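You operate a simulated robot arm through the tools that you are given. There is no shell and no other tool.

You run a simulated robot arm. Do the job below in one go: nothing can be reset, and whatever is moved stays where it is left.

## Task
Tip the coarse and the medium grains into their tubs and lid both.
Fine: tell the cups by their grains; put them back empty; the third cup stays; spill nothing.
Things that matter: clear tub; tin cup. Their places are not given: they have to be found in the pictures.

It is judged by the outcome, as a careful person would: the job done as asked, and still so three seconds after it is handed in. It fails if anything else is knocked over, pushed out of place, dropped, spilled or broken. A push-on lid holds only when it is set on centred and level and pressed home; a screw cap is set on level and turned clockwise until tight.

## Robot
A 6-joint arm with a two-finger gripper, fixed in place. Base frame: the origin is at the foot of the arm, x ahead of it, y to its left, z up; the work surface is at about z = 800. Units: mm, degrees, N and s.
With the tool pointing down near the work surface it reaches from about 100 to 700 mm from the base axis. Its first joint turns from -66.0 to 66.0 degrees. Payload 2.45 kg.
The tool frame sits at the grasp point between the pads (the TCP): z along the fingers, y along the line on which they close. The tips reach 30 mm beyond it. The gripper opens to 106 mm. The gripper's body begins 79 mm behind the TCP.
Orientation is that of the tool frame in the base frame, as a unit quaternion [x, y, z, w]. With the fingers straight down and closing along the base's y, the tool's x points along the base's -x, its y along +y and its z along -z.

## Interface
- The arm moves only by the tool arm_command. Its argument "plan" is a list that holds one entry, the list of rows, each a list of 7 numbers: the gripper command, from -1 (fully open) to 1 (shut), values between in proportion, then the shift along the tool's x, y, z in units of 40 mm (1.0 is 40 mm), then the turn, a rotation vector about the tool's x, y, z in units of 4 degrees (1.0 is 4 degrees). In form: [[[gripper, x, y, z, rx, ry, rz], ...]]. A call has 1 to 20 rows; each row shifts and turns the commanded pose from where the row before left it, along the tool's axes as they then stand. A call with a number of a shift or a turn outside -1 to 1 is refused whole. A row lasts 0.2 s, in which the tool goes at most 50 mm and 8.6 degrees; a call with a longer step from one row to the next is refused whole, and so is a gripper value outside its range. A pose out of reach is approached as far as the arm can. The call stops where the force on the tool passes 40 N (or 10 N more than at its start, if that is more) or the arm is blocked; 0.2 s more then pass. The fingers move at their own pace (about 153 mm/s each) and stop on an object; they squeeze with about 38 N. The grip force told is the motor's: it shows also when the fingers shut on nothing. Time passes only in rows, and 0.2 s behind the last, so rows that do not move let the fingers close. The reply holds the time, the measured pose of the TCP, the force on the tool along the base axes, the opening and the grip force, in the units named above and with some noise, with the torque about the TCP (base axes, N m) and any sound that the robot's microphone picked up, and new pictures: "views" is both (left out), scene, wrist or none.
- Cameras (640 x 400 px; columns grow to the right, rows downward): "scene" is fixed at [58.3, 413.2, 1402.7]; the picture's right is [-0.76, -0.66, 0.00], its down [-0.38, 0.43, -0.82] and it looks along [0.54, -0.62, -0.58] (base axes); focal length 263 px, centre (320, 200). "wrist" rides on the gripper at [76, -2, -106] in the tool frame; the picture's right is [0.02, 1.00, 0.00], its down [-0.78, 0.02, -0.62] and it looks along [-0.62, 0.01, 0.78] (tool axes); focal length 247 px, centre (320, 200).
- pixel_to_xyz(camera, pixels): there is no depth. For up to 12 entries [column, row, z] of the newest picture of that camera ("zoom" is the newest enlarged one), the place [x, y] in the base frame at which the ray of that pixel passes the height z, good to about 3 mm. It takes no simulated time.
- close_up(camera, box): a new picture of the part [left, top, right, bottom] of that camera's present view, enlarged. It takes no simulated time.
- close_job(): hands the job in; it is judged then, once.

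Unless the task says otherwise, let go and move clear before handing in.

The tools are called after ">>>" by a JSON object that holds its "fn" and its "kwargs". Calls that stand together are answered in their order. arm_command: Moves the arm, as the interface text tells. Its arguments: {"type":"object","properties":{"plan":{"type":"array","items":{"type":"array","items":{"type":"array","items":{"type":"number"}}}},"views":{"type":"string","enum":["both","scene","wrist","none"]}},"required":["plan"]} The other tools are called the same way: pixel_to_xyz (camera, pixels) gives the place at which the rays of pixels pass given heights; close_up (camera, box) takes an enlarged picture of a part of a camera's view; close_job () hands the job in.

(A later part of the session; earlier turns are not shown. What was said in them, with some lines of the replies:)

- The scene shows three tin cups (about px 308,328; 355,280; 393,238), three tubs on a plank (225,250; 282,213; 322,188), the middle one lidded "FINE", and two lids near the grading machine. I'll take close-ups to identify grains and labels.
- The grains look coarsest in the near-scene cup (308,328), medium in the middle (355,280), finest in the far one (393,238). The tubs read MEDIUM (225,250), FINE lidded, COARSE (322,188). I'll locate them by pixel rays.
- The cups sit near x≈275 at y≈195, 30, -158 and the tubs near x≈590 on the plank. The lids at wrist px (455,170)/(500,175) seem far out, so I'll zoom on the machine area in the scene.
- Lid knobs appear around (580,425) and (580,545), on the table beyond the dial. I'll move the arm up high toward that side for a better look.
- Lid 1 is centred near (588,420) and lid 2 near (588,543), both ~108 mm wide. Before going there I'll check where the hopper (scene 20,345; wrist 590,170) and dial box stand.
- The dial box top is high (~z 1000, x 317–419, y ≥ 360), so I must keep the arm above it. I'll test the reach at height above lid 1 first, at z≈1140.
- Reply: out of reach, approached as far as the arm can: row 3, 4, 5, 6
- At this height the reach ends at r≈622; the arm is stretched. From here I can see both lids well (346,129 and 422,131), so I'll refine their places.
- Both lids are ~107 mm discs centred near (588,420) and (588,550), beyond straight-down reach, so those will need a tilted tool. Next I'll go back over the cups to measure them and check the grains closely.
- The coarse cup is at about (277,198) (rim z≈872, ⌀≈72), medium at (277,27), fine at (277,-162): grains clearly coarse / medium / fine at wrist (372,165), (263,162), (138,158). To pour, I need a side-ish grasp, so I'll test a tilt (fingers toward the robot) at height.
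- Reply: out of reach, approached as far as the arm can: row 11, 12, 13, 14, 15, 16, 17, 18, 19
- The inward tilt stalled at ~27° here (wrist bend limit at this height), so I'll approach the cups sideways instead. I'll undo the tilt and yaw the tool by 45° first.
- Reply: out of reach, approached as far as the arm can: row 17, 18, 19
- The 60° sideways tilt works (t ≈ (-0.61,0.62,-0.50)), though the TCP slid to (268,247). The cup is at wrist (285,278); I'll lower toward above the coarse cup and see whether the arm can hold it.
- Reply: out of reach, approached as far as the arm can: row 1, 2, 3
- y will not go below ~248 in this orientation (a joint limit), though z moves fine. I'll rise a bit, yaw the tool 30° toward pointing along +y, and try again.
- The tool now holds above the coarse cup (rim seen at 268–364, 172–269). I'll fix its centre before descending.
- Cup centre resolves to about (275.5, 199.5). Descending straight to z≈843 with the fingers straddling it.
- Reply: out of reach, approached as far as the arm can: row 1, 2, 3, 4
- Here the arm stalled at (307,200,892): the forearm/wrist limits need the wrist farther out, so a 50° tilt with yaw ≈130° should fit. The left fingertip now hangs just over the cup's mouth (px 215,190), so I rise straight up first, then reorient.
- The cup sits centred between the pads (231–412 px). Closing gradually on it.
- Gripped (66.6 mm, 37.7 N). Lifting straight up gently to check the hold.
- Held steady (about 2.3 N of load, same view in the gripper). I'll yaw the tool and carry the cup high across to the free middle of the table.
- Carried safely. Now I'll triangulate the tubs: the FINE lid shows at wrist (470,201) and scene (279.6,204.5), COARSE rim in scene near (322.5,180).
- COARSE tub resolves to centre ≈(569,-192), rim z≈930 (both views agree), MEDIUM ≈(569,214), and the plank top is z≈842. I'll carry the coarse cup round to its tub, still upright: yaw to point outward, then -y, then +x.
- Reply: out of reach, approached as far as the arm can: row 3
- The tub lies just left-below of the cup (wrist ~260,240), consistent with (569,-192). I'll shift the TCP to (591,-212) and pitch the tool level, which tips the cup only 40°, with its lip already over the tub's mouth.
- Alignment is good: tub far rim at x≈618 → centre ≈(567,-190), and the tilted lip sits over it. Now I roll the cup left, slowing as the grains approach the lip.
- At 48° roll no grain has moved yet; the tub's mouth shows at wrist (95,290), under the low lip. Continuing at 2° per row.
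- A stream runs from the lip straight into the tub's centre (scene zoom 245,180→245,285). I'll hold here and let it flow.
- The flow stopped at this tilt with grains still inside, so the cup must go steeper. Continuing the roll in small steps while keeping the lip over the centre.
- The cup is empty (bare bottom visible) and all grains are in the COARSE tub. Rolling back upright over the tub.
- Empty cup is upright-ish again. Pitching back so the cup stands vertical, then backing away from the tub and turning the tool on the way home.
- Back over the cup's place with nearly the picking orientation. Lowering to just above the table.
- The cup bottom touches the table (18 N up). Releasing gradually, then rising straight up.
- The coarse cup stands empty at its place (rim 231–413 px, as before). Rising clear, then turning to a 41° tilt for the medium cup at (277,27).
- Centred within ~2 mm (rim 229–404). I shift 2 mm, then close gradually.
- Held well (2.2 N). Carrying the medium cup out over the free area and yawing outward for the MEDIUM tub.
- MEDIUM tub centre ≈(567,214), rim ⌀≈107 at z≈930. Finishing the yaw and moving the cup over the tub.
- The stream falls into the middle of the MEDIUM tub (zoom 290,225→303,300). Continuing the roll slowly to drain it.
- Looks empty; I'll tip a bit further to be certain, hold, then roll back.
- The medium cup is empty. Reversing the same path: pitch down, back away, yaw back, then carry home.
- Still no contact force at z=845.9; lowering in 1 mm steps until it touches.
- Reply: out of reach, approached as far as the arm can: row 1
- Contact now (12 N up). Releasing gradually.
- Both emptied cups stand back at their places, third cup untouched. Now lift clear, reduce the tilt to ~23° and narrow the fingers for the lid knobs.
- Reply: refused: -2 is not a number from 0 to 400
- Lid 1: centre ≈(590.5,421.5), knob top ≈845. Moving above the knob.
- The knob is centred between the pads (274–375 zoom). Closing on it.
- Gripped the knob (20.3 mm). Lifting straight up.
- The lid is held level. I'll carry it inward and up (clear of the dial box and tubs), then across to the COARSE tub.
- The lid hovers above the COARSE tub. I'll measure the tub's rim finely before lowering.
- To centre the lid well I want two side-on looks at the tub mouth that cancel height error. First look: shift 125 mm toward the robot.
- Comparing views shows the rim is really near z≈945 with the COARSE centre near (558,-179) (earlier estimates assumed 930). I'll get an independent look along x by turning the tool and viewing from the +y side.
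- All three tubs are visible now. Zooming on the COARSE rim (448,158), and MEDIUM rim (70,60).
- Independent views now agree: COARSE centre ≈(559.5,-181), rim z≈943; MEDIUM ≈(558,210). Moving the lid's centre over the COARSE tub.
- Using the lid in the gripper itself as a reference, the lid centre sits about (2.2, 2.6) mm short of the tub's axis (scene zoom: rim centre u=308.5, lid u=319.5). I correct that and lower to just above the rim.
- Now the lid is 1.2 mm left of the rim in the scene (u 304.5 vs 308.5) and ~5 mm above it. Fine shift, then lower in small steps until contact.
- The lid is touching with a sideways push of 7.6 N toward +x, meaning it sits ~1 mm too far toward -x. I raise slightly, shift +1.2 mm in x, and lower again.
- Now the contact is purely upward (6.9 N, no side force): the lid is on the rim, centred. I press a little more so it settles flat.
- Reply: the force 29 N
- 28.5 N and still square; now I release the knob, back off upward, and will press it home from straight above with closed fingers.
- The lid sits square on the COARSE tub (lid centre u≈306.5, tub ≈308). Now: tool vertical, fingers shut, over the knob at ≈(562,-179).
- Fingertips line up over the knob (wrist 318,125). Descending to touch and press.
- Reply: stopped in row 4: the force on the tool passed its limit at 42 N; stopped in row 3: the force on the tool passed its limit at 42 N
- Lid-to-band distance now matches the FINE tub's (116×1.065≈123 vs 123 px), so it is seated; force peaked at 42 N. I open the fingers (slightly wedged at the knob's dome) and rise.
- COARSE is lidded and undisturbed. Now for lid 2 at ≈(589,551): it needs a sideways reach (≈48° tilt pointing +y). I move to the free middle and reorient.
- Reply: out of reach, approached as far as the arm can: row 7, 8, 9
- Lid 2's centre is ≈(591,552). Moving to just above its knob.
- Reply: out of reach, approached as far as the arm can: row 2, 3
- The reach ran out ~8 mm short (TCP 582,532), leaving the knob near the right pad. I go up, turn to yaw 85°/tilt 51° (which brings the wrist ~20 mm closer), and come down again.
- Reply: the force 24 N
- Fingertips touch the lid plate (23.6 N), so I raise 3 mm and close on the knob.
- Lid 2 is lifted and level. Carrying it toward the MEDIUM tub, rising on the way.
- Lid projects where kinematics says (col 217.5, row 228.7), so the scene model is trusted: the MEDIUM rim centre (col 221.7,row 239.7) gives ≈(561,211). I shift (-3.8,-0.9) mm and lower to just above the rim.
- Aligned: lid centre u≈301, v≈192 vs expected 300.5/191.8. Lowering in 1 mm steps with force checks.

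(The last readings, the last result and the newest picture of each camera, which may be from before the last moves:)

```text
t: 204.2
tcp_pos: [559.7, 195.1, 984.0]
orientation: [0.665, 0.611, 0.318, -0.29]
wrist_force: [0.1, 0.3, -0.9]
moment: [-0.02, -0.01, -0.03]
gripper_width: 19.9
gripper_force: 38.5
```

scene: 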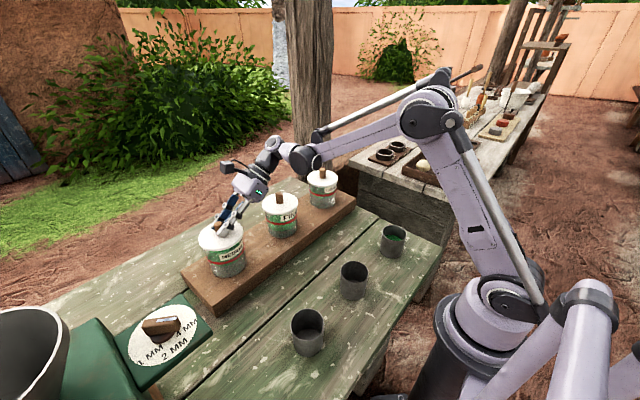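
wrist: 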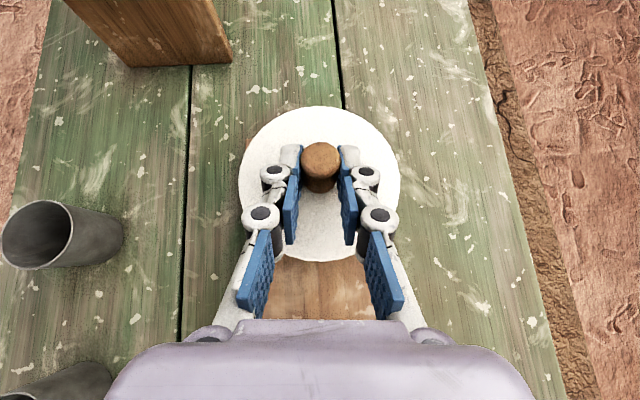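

>>> {"fn": "arm_command", "kwargs": {"plan": [[[0.9, -0.0194, 0, 0.0158, 0, 0, 0], [0.9, 0, 0, 0, 0, 0, 0]]], "views": "none"}}

>>> {"fn": "arm_command", "kwargs": {"plan": [[[0.9, -0.0194, 0, 0.0158, 0, 0, 0], [0.9, 0, 0, 0, 0, 0, 0]]], "views": "none"}}

>>> {"fn": "arm_command", "kwargs": {"plan": [[[0.9, -0.0194, 0, 0.0158, 0, 0, 0], [0.9, 0, 0, 0, 0, 0, 0]]], "views": "none"}}

>>> {"fn": "close_up", "kwargs": {"camera": "scene", "box": [196, 212, 250, 262]}}

```text
t: 204.8
tcp_pos: [560.1, 195.1, 982.9]
orientation: [0.665, 0.611, 0.317, -0.29]
wrist_force: [0.3, 0.4, 0.0]
moment: [-0.01, -0.01, 0.0]
gripper_width: 19.7
gripper_force: 37.8
```

```text
t: 205.4
tcp_pos: [560.1, 195.6, 982.5]
orientation: [0.665, 0.611, 0.317, -0.29]
wrist_force: [-0.6, 0.5, -0.5]
moment: [0.01, -0.01, -0.01]
gripper_width: 19.5
gripper_force: 38.4
```

```text
t: 206.0
tcp_pos: [560.1, 194.5, 981.6]
orientation: [0.665, 0.61, 0.318, -0.29]
wrist_force: [-1.1, 0.6, 0.2]
moment: [0.02, 0.0, 0.02]
gripper_width: 19.6
gripper_force: 38.0
```

```text
8.00 times, centred on (223, 237) of scene
```

zoom: 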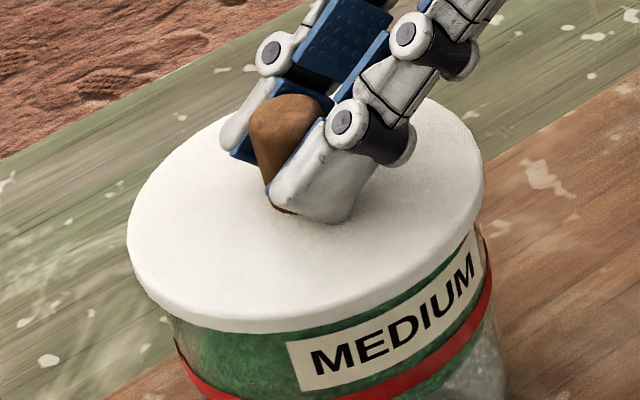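

>>> {"fn": "arm_command", "kwargs": {"plan": [[[0.9, -0.0194, 0, 0.0158, 0, 0, 0], [0.9, 0, 0, 0, 0, 0, 0]]], "views": "none"}}

>>> {"fn": "arm_command", "kwargs": {"plan": [[[0.9, -0.0194, 0, 0.0158, 0, 0, 0], [0.9, 0, 0, 0, 0, 0, 0]]], "views": "none"}}

>>> {"fn": "arm_command", "kwargs": {"plan": [[[0.9, -0.0194, 0, 0.0158, 0, 0, 0], [0.9, 0, 0, 0, 0, 0, 0]]], "views": "none"}}

>>> {"fn": "close_up", "kwargs": {"camera": "scene", "box": [196, 212, 250, 262]}}

```text
t: 206.6
tcp_pos: [559.8, 194.9, 980.0]
orientation: [0.665, 0.611, 0.317, -0.291]
wrist_force: [-0.3, 0.8, -0.2]
moment: [0.03, 0.01, -0.02]
gripper_width: 19.8
gripper_force: 37.5
```

```text
t: 207.2
tcp_pos: [559.5, 195.8, 979.2]
orientation: [0.665, 0.61, 0.318, -0.291]
wrist_force: [-0.6, 2.2, 1.7]
moment: [0.04, 0.02, 0.0]
gripper_width: 19.9
gripper_force: 38.1
```

```text
t: 207.8
tcp_pos: [558.5, 195.6, 979.6]
orientation: [0.665, 0.611, 0.318, -0.291]
wrist_force: [0.3, 1.2, 9.5]
moment: [0.02, 0.05, 0.07]
gripper_width: 19.5
gripper_force: 37.9
```

```text
8.00 times, centred on (223, 237) of scene
```

zoom: 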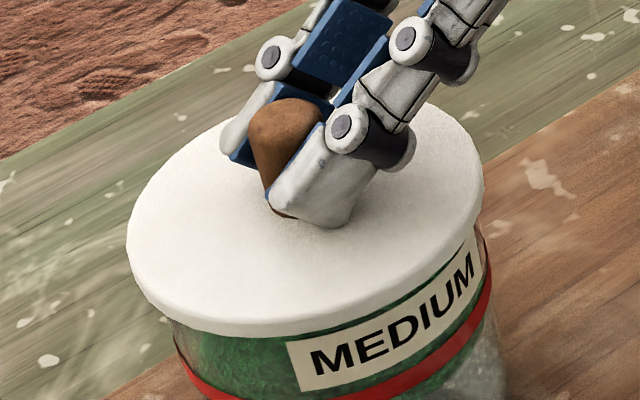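

Contact right at the expected height (9.5 N up, negligible side force). Pressing a little more.

>>> {"fn": "arm_command", "kwargs": {"plan": [[[0.9, -0.0194, 0, 0.0158, 0, 0, 0], [0.9, 0, 0, 0, 0, 0, 0]]], "views": "none"}}

>>> {"fn": "arm_command", "kwargs": {"plan": [[[0.9, -0.0097, 0, 0.0079, 0, 0, 0], [0.9, 0, 0, 0, 0, 0, 0]]], "views": "scene"}}

>>> {"fn": "close_up", "kwargs": {"camera": "scene", "box": [196, 212, 250, 262]}}

```text
t: 208.4
tcp_pos: [559.2, 196.3, 979.8]
orientation: [0.664, 0.61, 0.319, -0.291]
wrist_force: [0.6, -0.2, 24.6]
moment: [-0.38, 0.01, 0.07]
gripper_width: 19.7
gripper_force: 38.3
```

```text
t: 209.0
tcp_pos: [559.3, 195.9, 978.5]
orientation: [0.665, 0.609, 0.32, -0.291]
wrist_force: [4.5, -1.3, 30.9]
moment: [-0.19, -0.1, 0.02]
gripper_width: 19.7
gripper_force: 38.1
```

scene: 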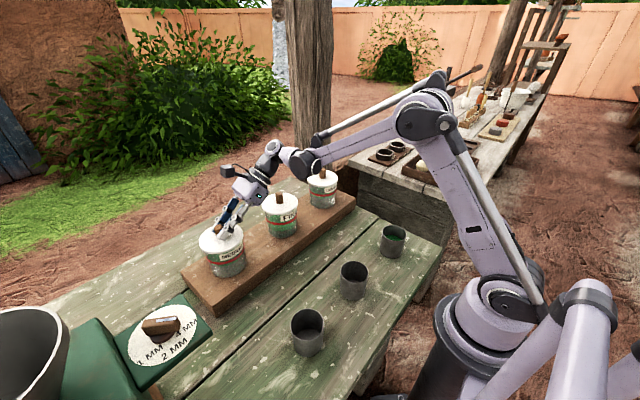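

```text
8.00 times, centred on (223, 237) of scene
```

zoom: 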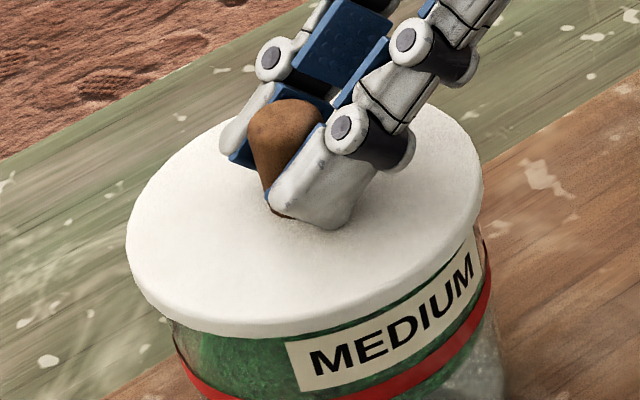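

31 N with the lid square. Releasing, backing straight up.

>>> {"fn": "arm_command", "kwargs": {"plan": [[[0.9, 0.03, 0, -0.024, 0, 0, 0], [0.6, 0, 0, 0, 0, 0, 0], [0.5, 0, 0, 0, 0, 0, 0], [0.35, 0, 0, 0, 0, 0, 0], [0.15, 0, 0, 0, 0, 0, 0], [0.15, 0.19, 0, -0.158, 0, 0, 0], [0.15, 0.388, 0, -0.316, 0, 0, 0], [0.15, 0.776, 0, -0.631, 0, 0, 0], [0.15, 0.776, 0, -0.631, 0, 0, 0], [0.15, 0, 0, 0, 0, 0, 0]]]}}

>>> {"fn": "close_up", "kwargs": {"camera": "scene", "box": [196, 212, 250, 262]}}

>>> {"fn": "close_up", "kwargs": {"camera": "wrist", "box": [230, 80, 420, 280]}}

```text
t: 211.2
tcp_pos: [561.8, 194.0, 1088.5]
orientation: [0.665, 0.611, 0.317, -0.29]
wrist_force: [0.3, -0.6, -0.7]
moment: [0.01, -0.01, 0.02]
gripper_width: 45.1
gripper_force: 0.1
```

scene: 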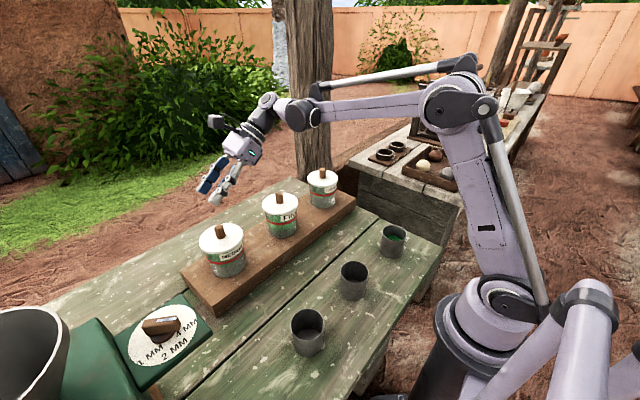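
wrist: 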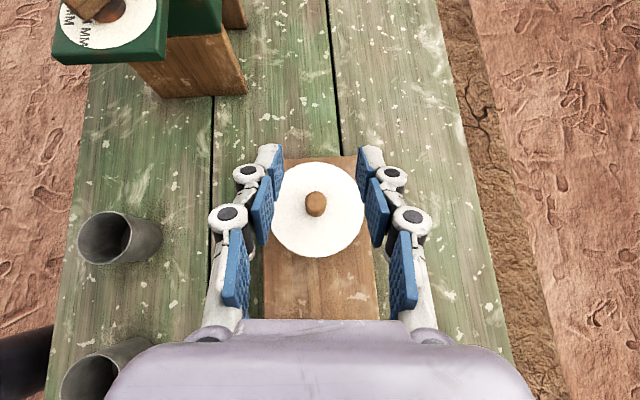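

```text
8.00 times, centred on (223, 237) of scene
```

zoom: 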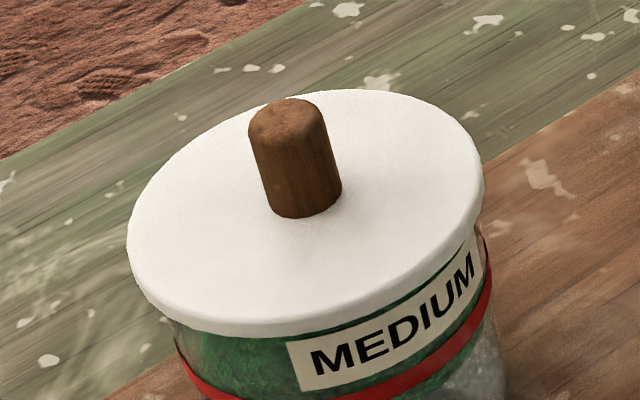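

```text
2.00 times, centred on (325, 180) of wrist
```

zoom: 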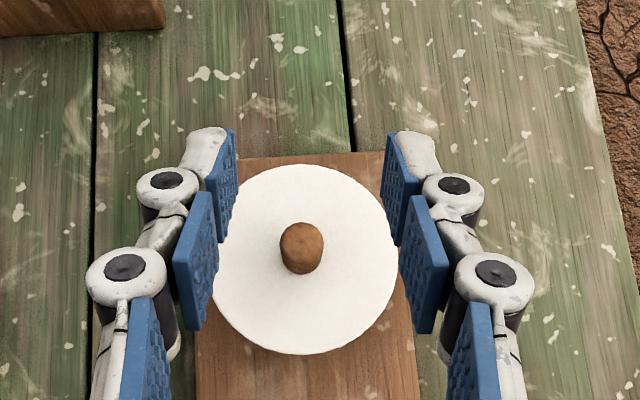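

The lid sits square on MEDIUM. Now tool vertical, fingers shut, one fingertip placed over the knob's top to press it home.

>>> {"fn": "arm_command", "kwargs": {"plan": [[[0.15, 0, 0, 0, 0, -1, 0], [0.5, 0, 0, 0, 0, -1, 0], [1, 0, 0, 0, 0, -1, 0], [1, 0, 0, 0, 0, -1, 0], [1, 0, 0, 0, 0, -1, 0], [1, 0, 0, 0, 0, -1, 0], [1, 0, 0, 0, 0, -1, 0], [1, 0, 0, 0, 0, -1, 0], [1, 0, 0, 0, 0, -1, 0], [1, 0, 0, 0, 0, -1, 0], [1, 0, 0, 0, 0, -1, 0], [1, 0, 0, 0, 0, -1, 0], [1, 0, 0, 0, 0, -0.75, 0], [1, 0.23, 0.029, 0.544, 0, 0, 0], [1, 0.23, 0.029, 0.544, 0, 0, 0], [1, 0, 0, 0, 0, 0, 0]]]}}

>>> {"fn": "close_up", "kwargs": {"camera": "wrist", "box": [220, 60, 420, 240]}}

>>> {"fn": "close_up", "kwargs": {"camera": "scene", "box": [190, 200, 256, 262]}}

```text
t: 214.6
tcp_pos: [563.5, 213.6, 1043.4]
orientation: [0.737, 0.676, 0.0, 0.001]
wrist_force: [0.6, 0.5, 0.1]
moment: [0.03, 0.0, -0.01]
gripper_width: 0.1
gripper_force: 28.8
```

scene: 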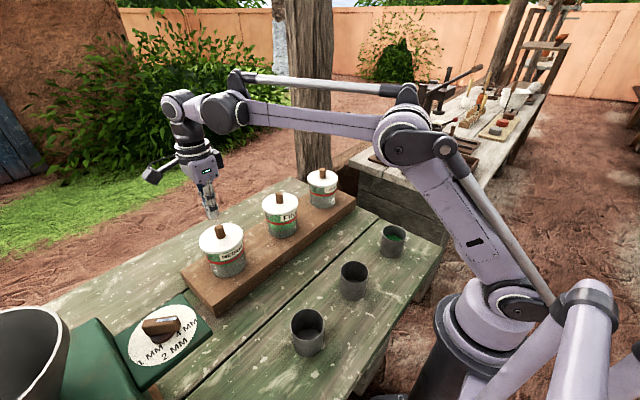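
wrist: 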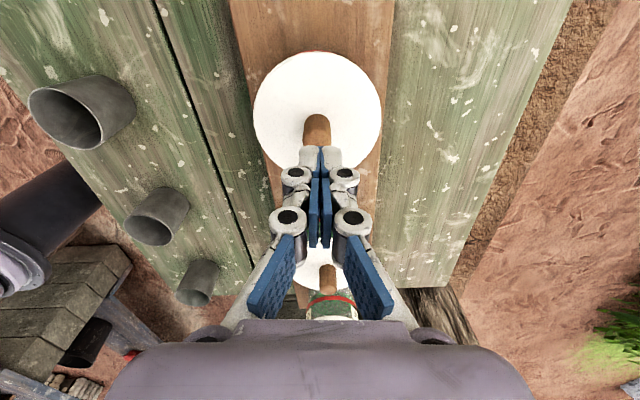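

```text
2.22 times, centred on (320, 150) of wrist
```

zoom: 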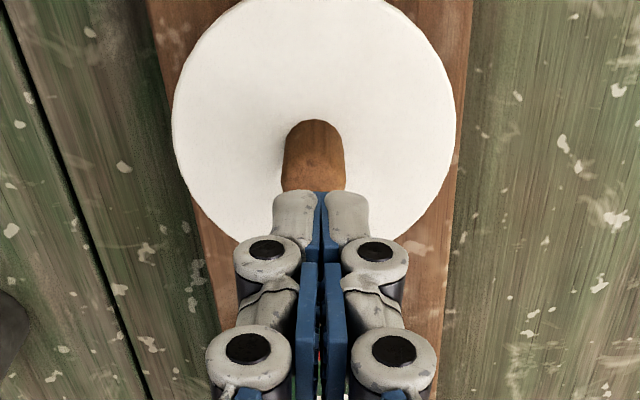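

```text
6.45 times, centred on (223, 231) of scene
```

zoom: 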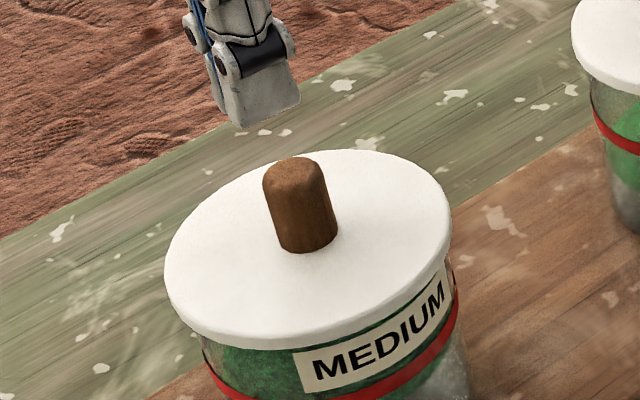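

>>> {"fn": "arm_command", "kwargs": {"plan": [[[1, 0, 0.06, 0, 0, 0, 0], [1, 0, 0, 0.3, 0, 0, 0], [1, 0, 0, 0.3, 0, 0, 0], [1, 0, 0, 0, 0, 0, 0]]]}}

>>> {"fn": "close_up", "kwargs": {"camera": "wrist", "box": [220, 60, 420, 240]}}

>>> {"fn": "close_up", "kwargs": {"camera": "scene", "box": [190, 200, 256, 262]}}

```text
t: 215.6
tcp_pos: [563.9, 212.2, 1020.1]
orientation: [0.737, 0.676, 0.0, 0.001]
wrist_force: [0.7, 0.1, 0.7]
moment: [0.01, 0.03, -0.03]
gripper_width: 0.0
gripper_force: 28.0
```

scene: 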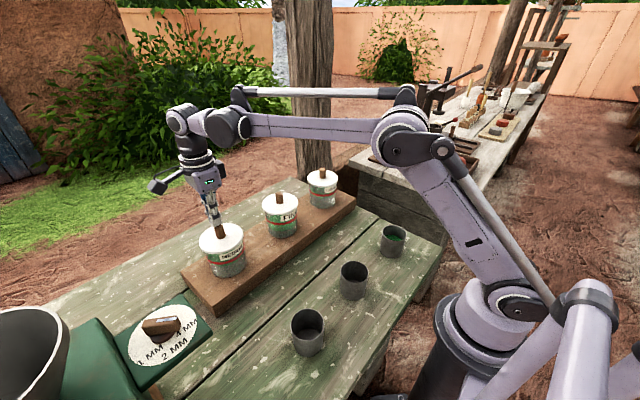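
wrist: 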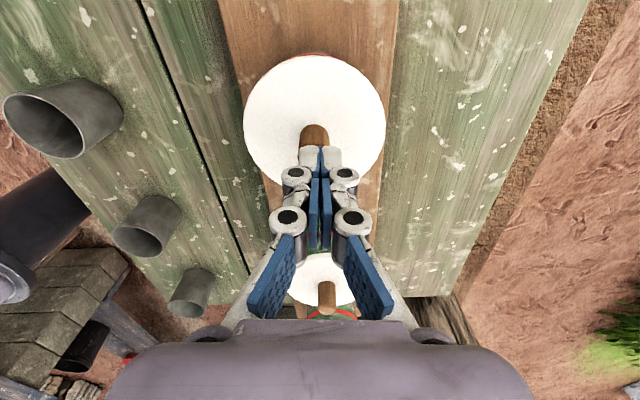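

```text
2.22 times, centred on (320, 150) of wrist
```

zoom: 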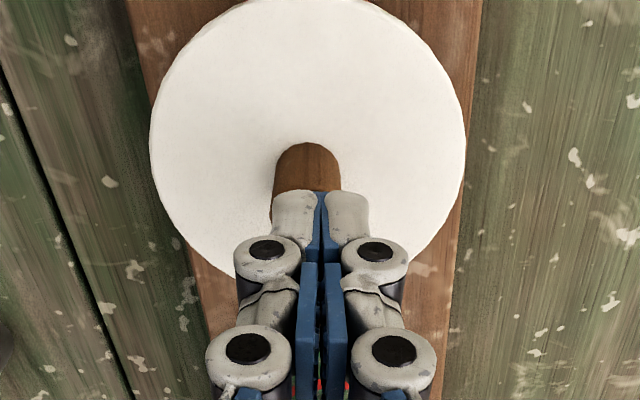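

```text
6.45 times, centred on (223, 231) of scene
```

zoom: 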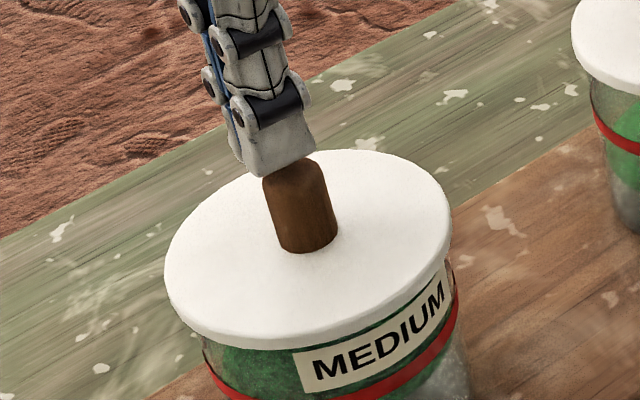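

>>> {"fn": "arm_command", "kwargs": {"plan": [[[1, 0, 0, 0.05, 0, 0, 0], [1, 0, 0, 0.05, 0, 0, 0], [1, 0, 0, 0.025, 0, 0, 0], [1, 0, 0, 0.025, 0, 0, 0], [1, 0, 0, 0.025, 0, 0, 0], [1, 0, 0, 0, 0, 0, 0]]], "views": "none"}}

>>> {"fn": "arm_command", "kwargs": {"plan": [[[1, 0, 0, 0.025, 0, 0, 0], [1, 0, 0, 0.025, 0, 0, 0], [1, 0, 0, 0.025, 0, 0, 0], [1, 0, 0, 0, 0, 0, 0]]], "views": "scene"}}

>>> {"fn": "close_up", "kwargs": {"camera": "scene", "box": [190, 200, 256, 262]}}

```text
t: 217.0
tcp_pos: [565.6, 212.3, 1013.8]
orientation: [0.737, 0.676, 0.0, 0.001]
wrist_force: [-0.7, 0.0, -0.4]
moment: [0.01, 0.02, 0.0]
gripper_width: 0.1
gripper_force: 28.5
```

```text
t: 218.2
tcp_pos: [566.1, 211.3, 1012.7]
orientation: [0.737, 0.676, 0.0, 0.002]
wrist_force: [-0.9, -0.3, 8.5]
moment: [-0.01, 0.03, 0.01]
gripper_width: 5.9
gripper_force: 29.0
stopped in row 4: the force on the tool passed its limit at 40 N (the readings are from after the stop); the commanded pose is now the measured one
```

scene: 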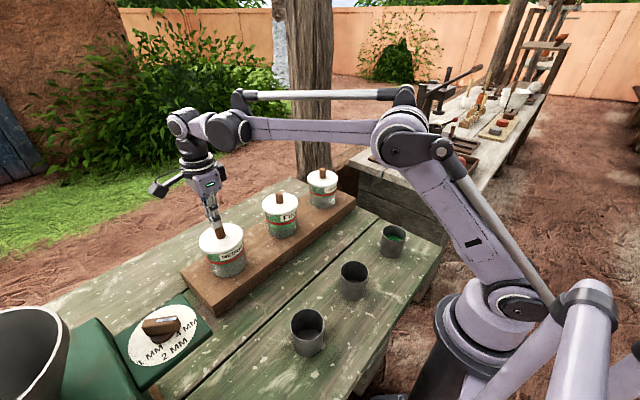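

```text
6.45 times, centred on (223, 231) of scene
```

zoom: 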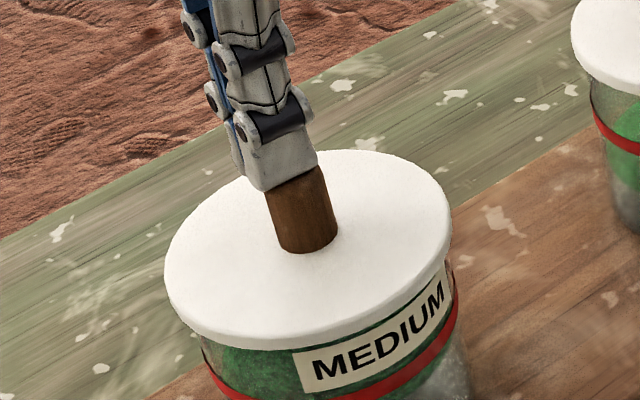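

>>> {"fn": "close_up", "kwargs": {"camera": "scene", "box": [205, 244, 245, 270]}}

>>> {"fn": "close_up", "kwargs": {"camera": "scene", "box": [264, 210, 304, 236]}}

>>> {"fn": "close_up", "kwargs": {"camera": "scene", "box": [304, 180, 344, 206]}}

```text
15.38 times, centred on (225, 257) of scene
```

zoom: 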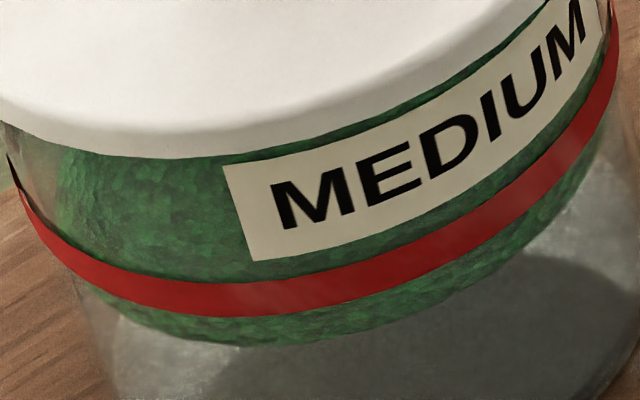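

```text
15.38 times, centred on (284, 223) of scene
```

zoom: 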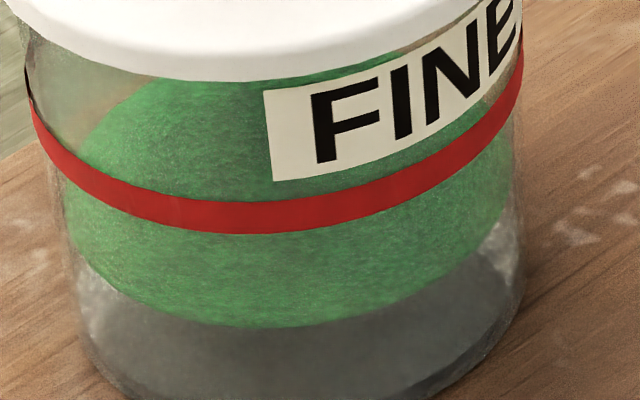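

```text
15.38 times, centred on (324, 193) of scene
```

zoom: 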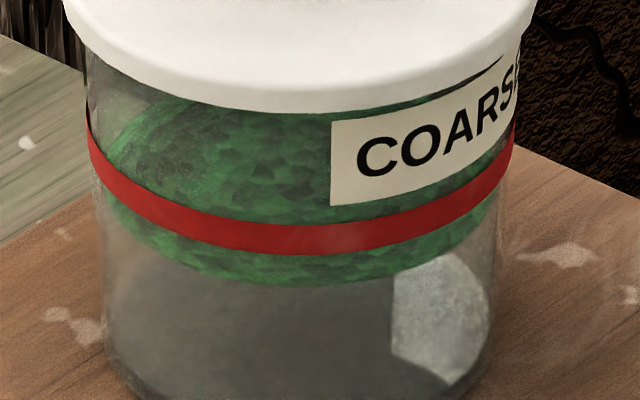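

40 N reached on MEDIUM, and lid-to-band proportions match FINE on all three tubs. I'll hold a steady press for a second to be sure.

>>> {"fn": "arm_command", "kwargs": {"plan": [[[1, 0, 0, 0.012, 0, 0, 0], [1, 0, 0, 0, 0, 0, 0], [1, 0, 0, 0, 0, 0, 0]]], "views": "none"}}

>>> {"fn": "arm_command", "kwargs": {"plan": [[[1, 0, 0, 0.008, 0, 0, 0], [1, 0, 0, 0, 0, 0, 0], [1, 0, 0, 0, 0, 0, 0]]], "views": "none"}}

```text
t: 219.0
tcp_pos: [564.7, 213.4, 1012.1]
orientation: [0.737, 0.676, 0.002, 0.002]
wrist_force: [2.8, 0.6, 20.8]
moment: [-0.03, -0.03, 0.0]
gripper_width: 5.8
gripper_force: 28.4
```

```text
t: 219.8
tcp_pos: [565.4, 211.7, 1011.7]
orientation: [0.737, 0.676, 0.001, 0.001]
wrist_force: [4.3, 2.5, 31.6]
moment: [-0.01, -0.08, 0.0]
gripper_width: 6.1
gripper_force: 28.8
```

Steady at 31.6 N. Backing off: relieve, open, rise.

>>> {"fn": "arm_command", "kwargs": {"plan": [[[1, 0, 0, -0.03, 0, 0, 0], [0.8, 0, 0, 0, 0, 0, 0], [0.4, 0, 0, 0, 0, 0, 0], [0.15, 0, 0, 0, 0, 0, 0], [0.15, 0, 0, -0.25, 0, 0, 0], [0.15, 0, 0, -0.5, 0, 0, 0], [0.15, 0, 0, -1, 0, 0, 0], [0.15, 0, 0, 0, 0, 0, 0]]]}}

>>> {"fn": "close_up", "kwargs": {"camera": "scene", "box": [180, 160, 360, 290]}}

```text
t: 221.6
tcp_pos: [565.3, 213.1, 1082.9]
orientation: [0.737, 0.675, 0.0, 0.002]
wrist_force: [0.7, 0.5, 0.3]
moment: [-0.03, 0.01, 0.0]
gripper_width: 45.0
gripper_force: 0.1
```

scene: 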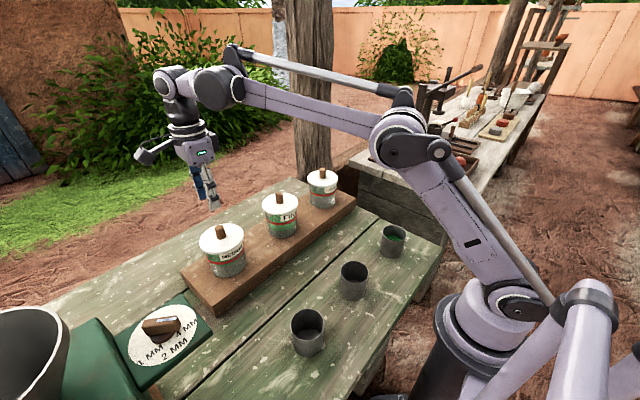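
wrist: 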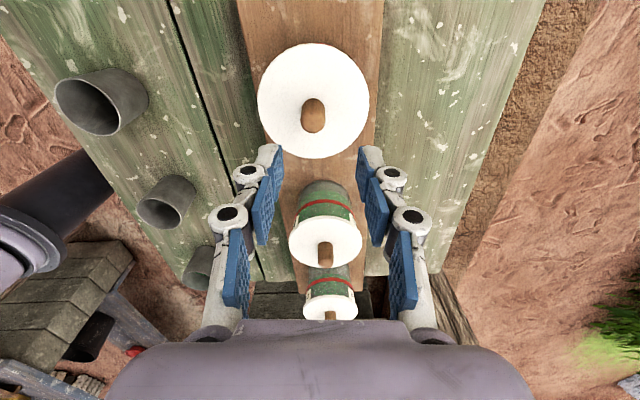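

```text
3.08 times, centred on (270, 225) of scene
```

zoom: 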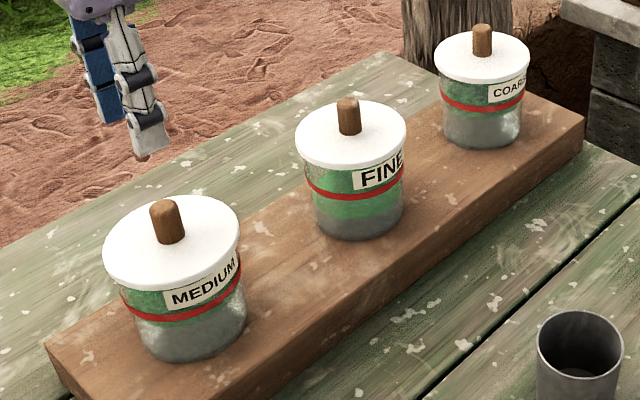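

>>> {"fn": "arm_command", "kwargs": {"plan": [[[0.15, -0.3, -0.8, -0.4, 0, 0, 0], [0.15, -0.3, -0.8, -0.4, 0, 0, 0], [0.15, -0.3, -0.8, -0.4, 0, 0, 0], [0.15, -0.3, -0.8, -0.4, 0, 0, 0], [0.15, -0.3, -0.8, 0, 0, 0, 0], [0.15, 0, 0, 0, 0, 0, 0]]]}}

>>> {"fn": "close_up", "kwargs": {"camera": "scene", "box": [270, 210, 430, 370]}}

>>> {"fn": "close_up", "kwargs": {"camera": "scene", "box": [300, 160, 346, 212]}}

>>> {"fn": "close_up", "kwargs": {"camera": "scene", "box": [190, 210, 260, 285]}}

```text
t: 223.0
tcp_pos: [401.1, 166.7, 1146.3]
orientation: [0.737, 0.676, 0.0, 0.002]
wrist_force: [-0.1, 0.4, 0.6]
moment: [0.02, -0.01, -0.03]
gripper_width: 45.0
gripper_force: 0.1
```

scene: 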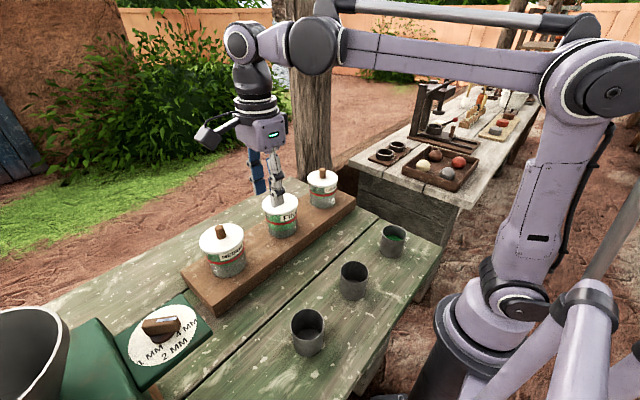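
wrist: 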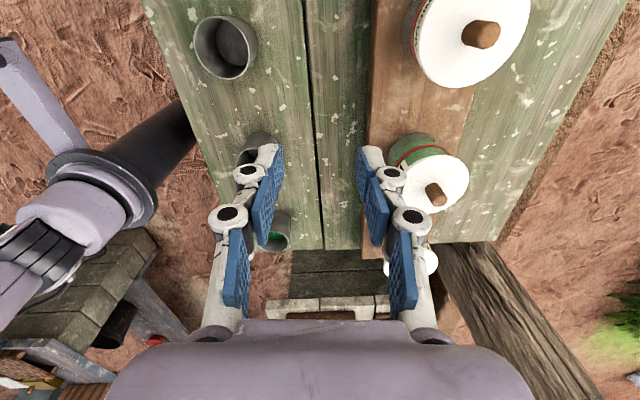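

```text
2.50 times, centred on (350, 290) of scene
```

zoom: 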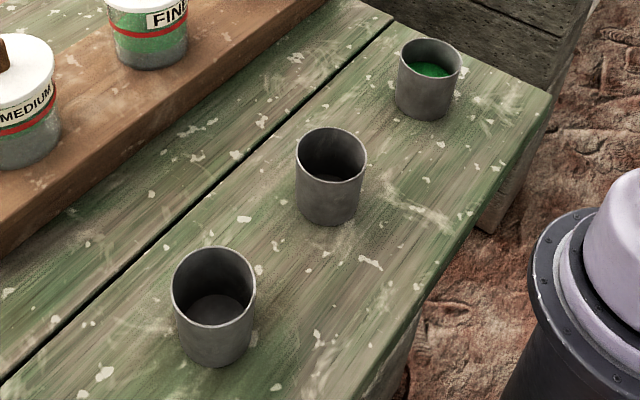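

```text
7.69 times, centred on (323, 186) of scene
```

zoom: 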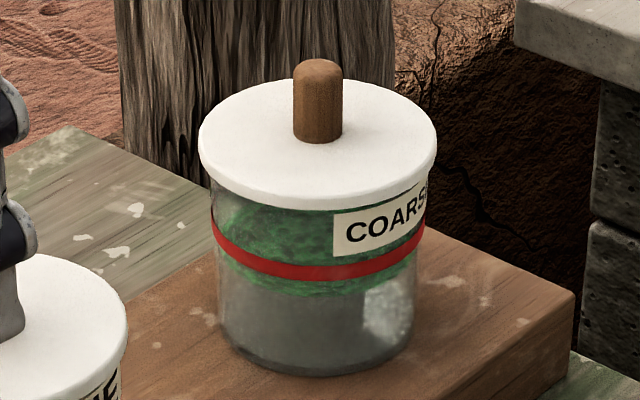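

```text
5.33 times, centred on (225, 248) of scene
```

zoom: 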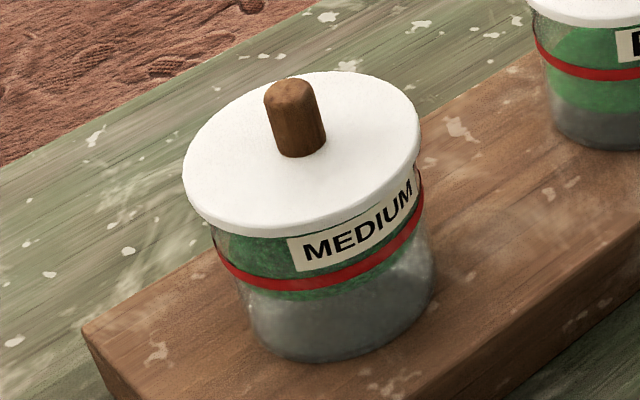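

Everything checks out. Both tubs carry level, seated lids; the coarse and medium cups stand empty at their places (rim positions within ~2 px of the first picture). The fine cup is untouched, and no grains lie on the plank or table. The arm is clear, so I hand the job in.

>>> {"fn": "close_job", "kwargs": {}}

```text
The job is handed in.
```

I tipped the coarse grains into the COARSE tub and the medium grains into the MEDIUM tub, put a lid on each, and handed the job in.

- **Lids:** Both went on centred and level. I pressed each from above to about 40 N. In the pictures they sit at the same height on their tubs as the FINE lid. I heard no click and did not test them by pulling, so the fit is judged from the press force and the pictures.
- **Cups:** The two emptied cups are back at their places, within about 2–3 mm. The fine cup was not touched.
- **Spills:** I saw no grains on the plank or the table, and nothing was knocked over.
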